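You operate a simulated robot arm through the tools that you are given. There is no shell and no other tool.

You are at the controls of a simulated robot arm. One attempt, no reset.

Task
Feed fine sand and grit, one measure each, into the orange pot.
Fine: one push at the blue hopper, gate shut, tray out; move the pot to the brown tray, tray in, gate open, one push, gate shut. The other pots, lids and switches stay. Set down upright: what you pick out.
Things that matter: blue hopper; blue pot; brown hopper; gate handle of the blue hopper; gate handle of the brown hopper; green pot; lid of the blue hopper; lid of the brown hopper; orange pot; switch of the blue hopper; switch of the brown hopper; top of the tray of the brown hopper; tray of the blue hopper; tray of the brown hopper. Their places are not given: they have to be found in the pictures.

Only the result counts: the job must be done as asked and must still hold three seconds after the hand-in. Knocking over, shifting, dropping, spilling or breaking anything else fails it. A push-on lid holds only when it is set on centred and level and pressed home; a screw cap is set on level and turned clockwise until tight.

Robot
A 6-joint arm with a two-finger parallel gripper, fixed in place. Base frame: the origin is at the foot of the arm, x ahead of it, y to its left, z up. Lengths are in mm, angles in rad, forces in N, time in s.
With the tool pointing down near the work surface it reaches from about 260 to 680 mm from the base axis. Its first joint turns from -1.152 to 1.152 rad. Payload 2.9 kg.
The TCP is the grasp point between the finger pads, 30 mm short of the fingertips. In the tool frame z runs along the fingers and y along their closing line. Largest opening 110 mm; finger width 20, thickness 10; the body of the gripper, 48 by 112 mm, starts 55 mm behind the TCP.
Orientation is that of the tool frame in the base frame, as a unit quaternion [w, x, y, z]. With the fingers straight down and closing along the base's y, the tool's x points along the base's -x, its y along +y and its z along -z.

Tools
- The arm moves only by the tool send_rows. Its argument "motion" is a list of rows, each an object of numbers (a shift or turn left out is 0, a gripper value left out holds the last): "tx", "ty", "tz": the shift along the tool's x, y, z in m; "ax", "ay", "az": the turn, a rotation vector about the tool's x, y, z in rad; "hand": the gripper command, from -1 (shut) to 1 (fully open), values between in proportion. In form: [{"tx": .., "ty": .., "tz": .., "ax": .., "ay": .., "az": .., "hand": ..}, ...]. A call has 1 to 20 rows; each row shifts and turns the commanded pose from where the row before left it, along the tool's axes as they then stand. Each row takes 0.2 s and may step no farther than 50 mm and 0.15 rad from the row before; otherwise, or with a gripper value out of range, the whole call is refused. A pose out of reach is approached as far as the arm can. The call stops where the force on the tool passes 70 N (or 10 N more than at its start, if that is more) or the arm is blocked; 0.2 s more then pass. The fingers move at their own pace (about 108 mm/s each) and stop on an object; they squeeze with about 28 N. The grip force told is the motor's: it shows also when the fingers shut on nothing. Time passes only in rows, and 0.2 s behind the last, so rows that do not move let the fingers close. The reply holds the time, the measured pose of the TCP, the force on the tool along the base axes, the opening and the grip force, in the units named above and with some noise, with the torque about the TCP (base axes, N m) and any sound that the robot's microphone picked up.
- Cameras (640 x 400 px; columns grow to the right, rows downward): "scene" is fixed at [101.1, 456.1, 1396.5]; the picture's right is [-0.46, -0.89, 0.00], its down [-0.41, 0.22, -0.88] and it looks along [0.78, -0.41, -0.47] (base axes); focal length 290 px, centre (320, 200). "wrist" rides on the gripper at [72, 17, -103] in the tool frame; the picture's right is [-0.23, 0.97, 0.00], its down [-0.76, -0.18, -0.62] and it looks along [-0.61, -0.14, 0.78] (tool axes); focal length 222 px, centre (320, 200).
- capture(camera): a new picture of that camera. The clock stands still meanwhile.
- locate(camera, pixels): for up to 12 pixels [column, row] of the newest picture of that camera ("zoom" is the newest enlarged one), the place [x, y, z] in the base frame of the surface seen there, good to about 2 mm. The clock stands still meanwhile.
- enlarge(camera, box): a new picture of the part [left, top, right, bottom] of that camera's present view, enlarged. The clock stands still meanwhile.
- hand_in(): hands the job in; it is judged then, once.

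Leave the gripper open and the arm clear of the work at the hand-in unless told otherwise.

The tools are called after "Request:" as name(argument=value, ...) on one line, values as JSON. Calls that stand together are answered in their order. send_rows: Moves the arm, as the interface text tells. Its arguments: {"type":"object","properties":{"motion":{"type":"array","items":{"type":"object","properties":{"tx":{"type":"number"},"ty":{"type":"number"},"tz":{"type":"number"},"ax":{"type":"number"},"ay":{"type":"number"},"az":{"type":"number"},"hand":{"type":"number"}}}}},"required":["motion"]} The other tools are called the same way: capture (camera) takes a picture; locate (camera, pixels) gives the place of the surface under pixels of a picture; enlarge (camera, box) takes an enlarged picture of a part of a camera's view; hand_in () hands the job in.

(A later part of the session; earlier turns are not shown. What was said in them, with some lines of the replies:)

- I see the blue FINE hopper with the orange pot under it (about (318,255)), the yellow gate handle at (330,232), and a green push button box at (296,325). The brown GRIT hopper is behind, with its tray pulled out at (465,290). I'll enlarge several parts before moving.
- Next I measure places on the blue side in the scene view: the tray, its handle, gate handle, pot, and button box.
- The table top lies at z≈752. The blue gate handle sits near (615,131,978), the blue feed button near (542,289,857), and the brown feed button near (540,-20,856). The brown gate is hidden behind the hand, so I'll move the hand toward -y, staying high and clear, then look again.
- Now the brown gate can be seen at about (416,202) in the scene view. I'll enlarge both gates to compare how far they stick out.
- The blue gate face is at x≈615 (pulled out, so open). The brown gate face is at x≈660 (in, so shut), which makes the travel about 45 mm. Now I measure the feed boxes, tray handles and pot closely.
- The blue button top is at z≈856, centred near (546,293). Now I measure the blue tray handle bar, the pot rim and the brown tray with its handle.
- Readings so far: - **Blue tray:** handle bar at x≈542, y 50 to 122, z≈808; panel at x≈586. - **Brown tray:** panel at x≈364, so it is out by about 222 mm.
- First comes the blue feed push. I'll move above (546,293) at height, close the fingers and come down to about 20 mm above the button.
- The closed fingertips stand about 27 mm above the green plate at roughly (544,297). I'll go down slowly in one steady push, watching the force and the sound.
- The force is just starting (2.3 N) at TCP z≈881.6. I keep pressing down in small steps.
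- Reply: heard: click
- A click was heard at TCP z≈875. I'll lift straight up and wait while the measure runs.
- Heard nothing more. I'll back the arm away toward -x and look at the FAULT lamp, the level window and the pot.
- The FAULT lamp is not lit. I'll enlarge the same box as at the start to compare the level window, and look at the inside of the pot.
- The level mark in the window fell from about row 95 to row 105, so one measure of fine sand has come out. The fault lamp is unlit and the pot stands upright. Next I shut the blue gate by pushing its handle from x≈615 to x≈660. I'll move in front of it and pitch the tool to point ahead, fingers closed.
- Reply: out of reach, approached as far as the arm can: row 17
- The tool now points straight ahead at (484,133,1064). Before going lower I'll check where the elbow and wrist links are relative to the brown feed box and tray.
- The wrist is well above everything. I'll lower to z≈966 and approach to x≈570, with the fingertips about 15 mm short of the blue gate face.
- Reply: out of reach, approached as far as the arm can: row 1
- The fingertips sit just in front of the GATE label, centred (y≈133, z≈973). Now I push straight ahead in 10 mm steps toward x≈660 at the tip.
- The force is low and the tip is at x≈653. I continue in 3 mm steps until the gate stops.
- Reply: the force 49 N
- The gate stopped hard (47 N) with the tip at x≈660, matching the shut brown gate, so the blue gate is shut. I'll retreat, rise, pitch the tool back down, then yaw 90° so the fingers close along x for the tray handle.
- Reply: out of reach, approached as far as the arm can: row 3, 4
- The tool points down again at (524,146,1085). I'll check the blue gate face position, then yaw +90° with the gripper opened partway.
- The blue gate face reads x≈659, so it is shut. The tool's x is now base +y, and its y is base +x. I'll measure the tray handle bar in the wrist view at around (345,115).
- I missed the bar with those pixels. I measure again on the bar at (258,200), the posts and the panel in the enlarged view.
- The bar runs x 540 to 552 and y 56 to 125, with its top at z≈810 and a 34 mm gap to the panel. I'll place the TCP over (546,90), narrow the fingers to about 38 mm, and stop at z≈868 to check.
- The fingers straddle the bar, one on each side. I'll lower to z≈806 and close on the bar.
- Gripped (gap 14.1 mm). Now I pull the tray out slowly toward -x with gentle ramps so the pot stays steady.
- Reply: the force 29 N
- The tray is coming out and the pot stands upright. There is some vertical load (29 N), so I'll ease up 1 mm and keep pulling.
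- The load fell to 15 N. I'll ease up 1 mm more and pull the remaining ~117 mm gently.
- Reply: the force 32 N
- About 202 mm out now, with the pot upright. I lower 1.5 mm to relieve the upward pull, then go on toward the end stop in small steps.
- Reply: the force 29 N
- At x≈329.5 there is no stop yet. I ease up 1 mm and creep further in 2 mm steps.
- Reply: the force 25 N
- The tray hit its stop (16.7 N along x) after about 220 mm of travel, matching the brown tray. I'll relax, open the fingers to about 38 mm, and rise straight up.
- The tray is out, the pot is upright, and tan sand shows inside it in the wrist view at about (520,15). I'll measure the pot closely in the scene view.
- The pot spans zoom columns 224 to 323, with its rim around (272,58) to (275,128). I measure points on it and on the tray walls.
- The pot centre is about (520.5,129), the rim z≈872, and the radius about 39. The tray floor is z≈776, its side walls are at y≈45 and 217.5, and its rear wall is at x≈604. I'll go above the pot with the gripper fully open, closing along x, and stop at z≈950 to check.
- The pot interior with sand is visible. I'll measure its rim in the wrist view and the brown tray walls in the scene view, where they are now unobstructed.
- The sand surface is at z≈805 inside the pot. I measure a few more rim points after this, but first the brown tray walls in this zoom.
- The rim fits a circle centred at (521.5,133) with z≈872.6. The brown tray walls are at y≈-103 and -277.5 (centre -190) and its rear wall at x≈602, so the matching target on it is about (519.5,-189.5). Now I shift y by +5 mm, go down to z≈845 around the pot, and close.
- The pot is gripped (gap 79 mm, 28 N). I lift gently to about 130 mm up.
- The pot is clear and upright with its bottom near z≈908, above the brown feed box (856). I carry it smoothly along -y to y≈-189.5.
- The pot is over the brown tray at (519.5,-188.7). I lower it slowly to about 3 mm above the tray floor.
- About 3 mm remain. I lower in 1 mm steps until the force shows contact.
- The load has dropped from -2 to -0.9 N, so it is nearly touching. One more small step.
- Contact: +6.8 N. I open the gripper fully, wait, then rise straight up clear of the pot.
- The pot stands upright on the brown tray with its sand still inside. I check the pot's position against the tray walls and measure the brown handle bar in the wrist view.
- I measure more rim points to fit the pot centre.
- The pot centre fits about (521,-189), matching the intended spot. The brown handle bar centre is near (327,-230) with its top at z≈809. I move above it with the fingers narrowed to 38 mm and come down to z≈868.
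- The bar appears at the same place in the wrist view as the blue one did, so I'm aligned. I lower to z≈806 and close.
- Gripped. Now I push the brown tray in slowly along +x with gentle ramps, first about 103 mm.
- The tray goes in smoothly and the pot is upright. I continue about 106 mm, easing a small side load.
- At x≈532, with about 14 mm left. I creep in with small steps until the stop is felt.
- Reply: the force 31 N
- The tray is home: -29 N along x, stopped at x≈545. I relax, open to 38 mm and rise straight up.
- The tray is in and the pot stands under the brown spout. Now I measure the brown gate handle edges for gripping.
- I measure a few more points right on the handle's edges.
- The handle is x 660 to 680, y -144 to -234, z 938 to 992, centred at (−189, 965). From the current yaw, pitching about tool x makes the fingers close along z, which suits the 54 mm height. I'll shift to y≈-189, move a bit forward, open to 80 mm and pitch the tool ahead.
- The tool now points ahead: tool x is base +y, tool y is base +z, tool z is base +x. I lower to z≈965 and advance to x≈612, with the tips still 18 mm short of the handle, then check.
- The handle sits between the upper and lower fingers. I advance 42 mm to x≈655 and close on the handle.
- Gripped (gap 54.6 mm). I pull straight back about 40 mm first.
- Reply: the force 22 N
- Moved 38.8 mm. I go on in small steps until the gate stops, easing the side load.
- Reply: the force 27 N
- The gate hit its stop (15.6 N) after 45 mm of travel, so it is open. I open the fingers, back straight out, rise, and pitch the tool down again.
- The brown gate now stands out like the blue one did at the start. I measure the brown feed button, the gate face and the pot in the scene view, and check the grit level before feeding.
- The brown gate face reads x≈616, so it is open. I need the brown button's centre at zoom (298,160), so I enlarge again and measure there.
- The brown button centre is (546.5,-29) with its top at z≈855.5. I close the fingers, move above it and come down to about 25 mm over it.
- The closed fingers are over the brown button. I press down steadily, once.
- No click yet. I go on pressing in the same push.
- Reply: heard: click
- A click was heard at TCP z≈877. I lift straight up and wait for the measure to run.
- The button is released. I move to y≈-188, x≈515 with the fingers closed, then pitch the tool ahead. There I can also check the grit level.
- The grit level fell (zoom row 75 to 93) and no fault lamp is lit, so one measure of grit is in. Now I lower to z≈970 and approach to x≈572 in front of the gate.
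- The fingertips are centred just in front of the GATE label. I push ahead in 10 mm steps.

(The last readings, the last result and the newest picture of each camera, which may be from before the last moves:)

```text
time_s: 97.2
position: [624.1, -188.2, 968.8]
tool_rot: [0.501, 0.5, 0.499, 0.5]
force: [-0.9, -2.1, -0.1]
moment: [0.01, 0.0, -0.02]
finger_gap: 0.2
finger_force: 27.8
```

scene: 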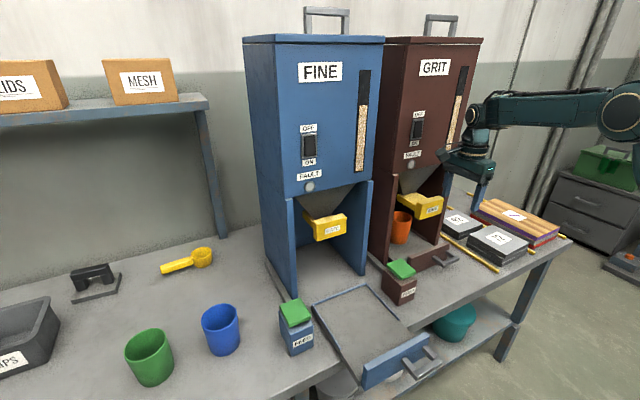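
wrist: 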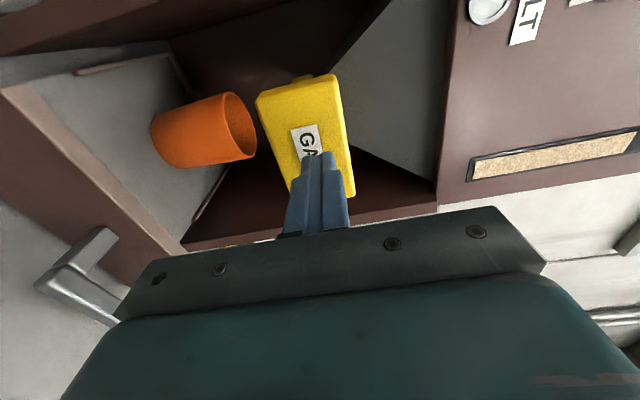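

The tip is at x≈654. I continue in small steps to the stop.

Request:
send_rows(motion=[{"tz": 0.003}, {"tz": 0.003}, {"tz": 0.002}, {"tz": 0.001}])

Request:
enlarge(camera="scene", box=[370, 150, 510, 290])

```text
time_s: 98.2
position: [630.8, -188.4, 968.9]
tool_rot: [0.498, 0.501, 0.5, 0.501]
force: [-50.6, 8.4, 6.0]
moment: [-0.35, -0.16, 0.21]
finger_gap: 0.1
finger_force: 28.0
```

```text
2.86 times, centred on (440, 220) of scene
```

zoom: 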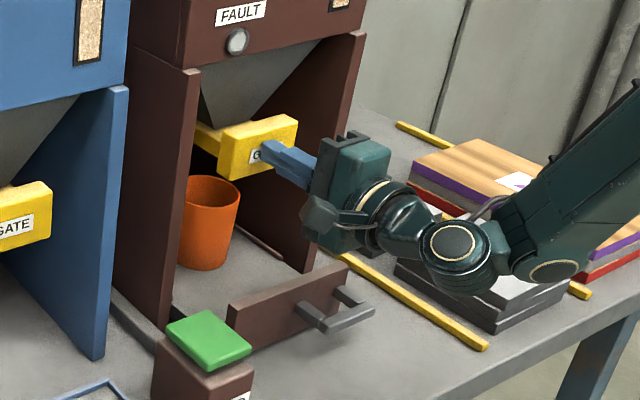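

The gate stopped hard (-51 N) with the tip at x≈661, so the brown gate is shut. I retreat, rise, pitch the tool down and open the gripper.

Request:
send_rows(motion=[{"tz": -0.015}, {"tz": -0.035}, {"tz": -0.04}, {"ty": 0.04}, {"ty": 0.04, "hand": 1}, {"ax": 0.1428}, {"ax": 0.1428}, {"ax": 0.1428}, {"ax": 0.1428}, {"ax": 0.1428}, {"ax": 0.1428}, {"ax": 0.1428}, {"ax": 0.1428}, {"ax": 0.1428}, {"ax": 0.1428}, {"ax": 0.1428}, {"ty": -0.04}, {"ty": -0.04, "tz": -0.02}, {}])

Request:
capture(camera="scene")

Request:
capture(camera="wrist")

```text
time_s: 102.2
position: [460.4, -190.0, 1068.2]
tool_rot: [0.0, 0.707, 0.707, 0.0]
force: [0.6, 0.7, 0.5]
moment: [0.02, 0.0, 0.0]
finger_gap: 110.0
finger_force: 0.0
```

```text
taken
```

scene: 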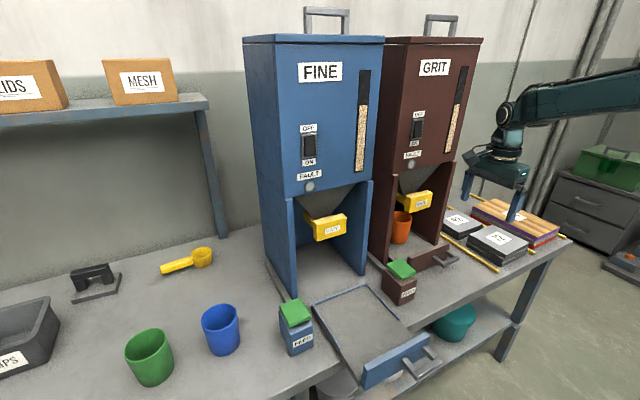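

```text
taken
```

wrist: 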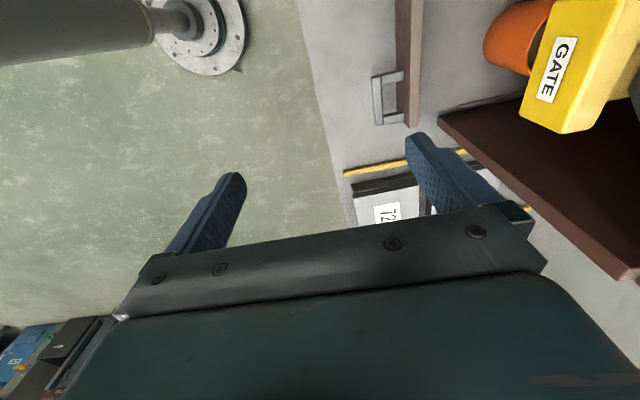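

Both gates look shut, the blue tray is out and the brown tray is in. One last close look at the pot, gates and fault lamps before handing in.

Request:
enlarge(camera="scene", box=[380, 170, 470, 280])

Request:
locate(camera="zoom", pixels=[[290, 125], [255, 215], [255, 160], [330, 320], [290, 235]])

Request:
enlarge(camera="scene", box=[260, 170, 440, 390])

Request:
enlarge(camera="wrist", box=[440, 0, 640, 140])

```text
3.64 times, centred on (425, 225) of scene
```

zoom: 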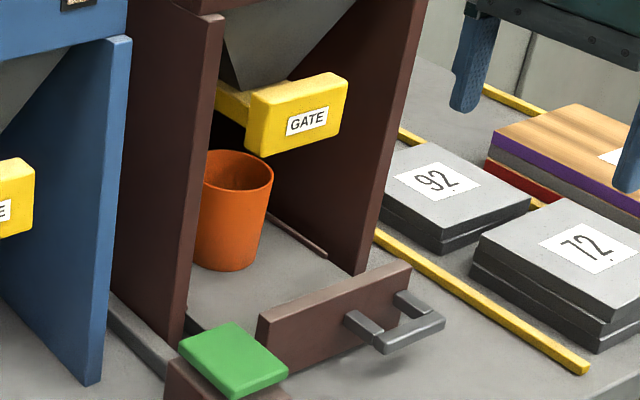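

```text
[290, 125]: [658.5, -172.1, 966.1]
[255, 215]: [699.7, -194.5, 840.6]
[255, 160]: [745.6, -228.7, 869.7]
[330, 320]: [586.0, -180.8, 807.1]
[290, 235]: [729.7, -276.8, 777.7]
```

```text
1.82 times, centred on (350, 280) of scene
```

zoom: 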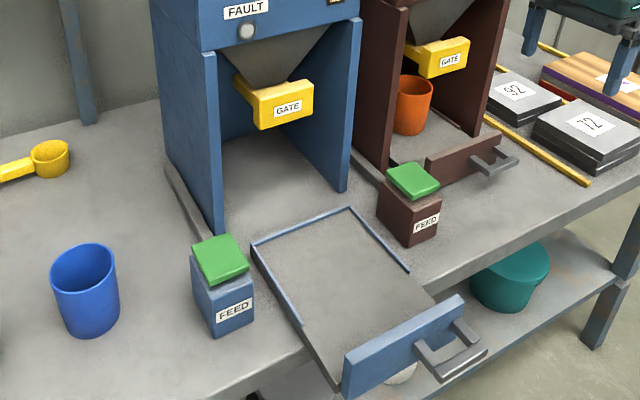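

```text
2.86 times, centred on (540, 70) of wrist
```

zoom: 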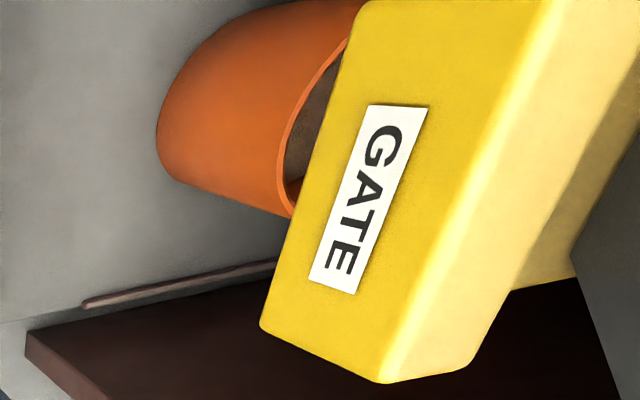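

Final checks:
- **Gates:** the brown gate face is at x≈658.5, shut. The blue gate is shut too.
- **Trays:** the brown tray is in (panel x≈586) and the blue tray is out.
- **Pot:** it stands upright under the brown spout, with no spill visible.
- **Arm:** the gripper is open and clear of the work.

I hand the job in.

Request:
hand_in()

```text
The job is handed in.
```

The job is handed in: the orange pot holds one measure of fine sand and one of grit, and stands upright under the brown spout. I don't have the verdict, since the hand-in reply only confirmed receipt.

- **Fine:** I pushed the blue button once and heard one click. The level window dropped, and I saw sand in the pot once the tray was out. I then shut the gate against its stop and pulled the tray fully out.
- **Grit:** With the pot on the brown tray, I pushed the tray home and opened the gate to its stop. I pushed the brown button once and again heard one click. The level window dropped, and I shut the gate against its stop. I judged the grit by the window, because the gate handle mostly hid the pot's inside.
- **Everything else:** I did not touch the lids, switches or other pots. No fault lamp was lit and I saw no spill.

The blue tray is left out, since the task did not ask for it back in. The gripper is open and the arm is clear.
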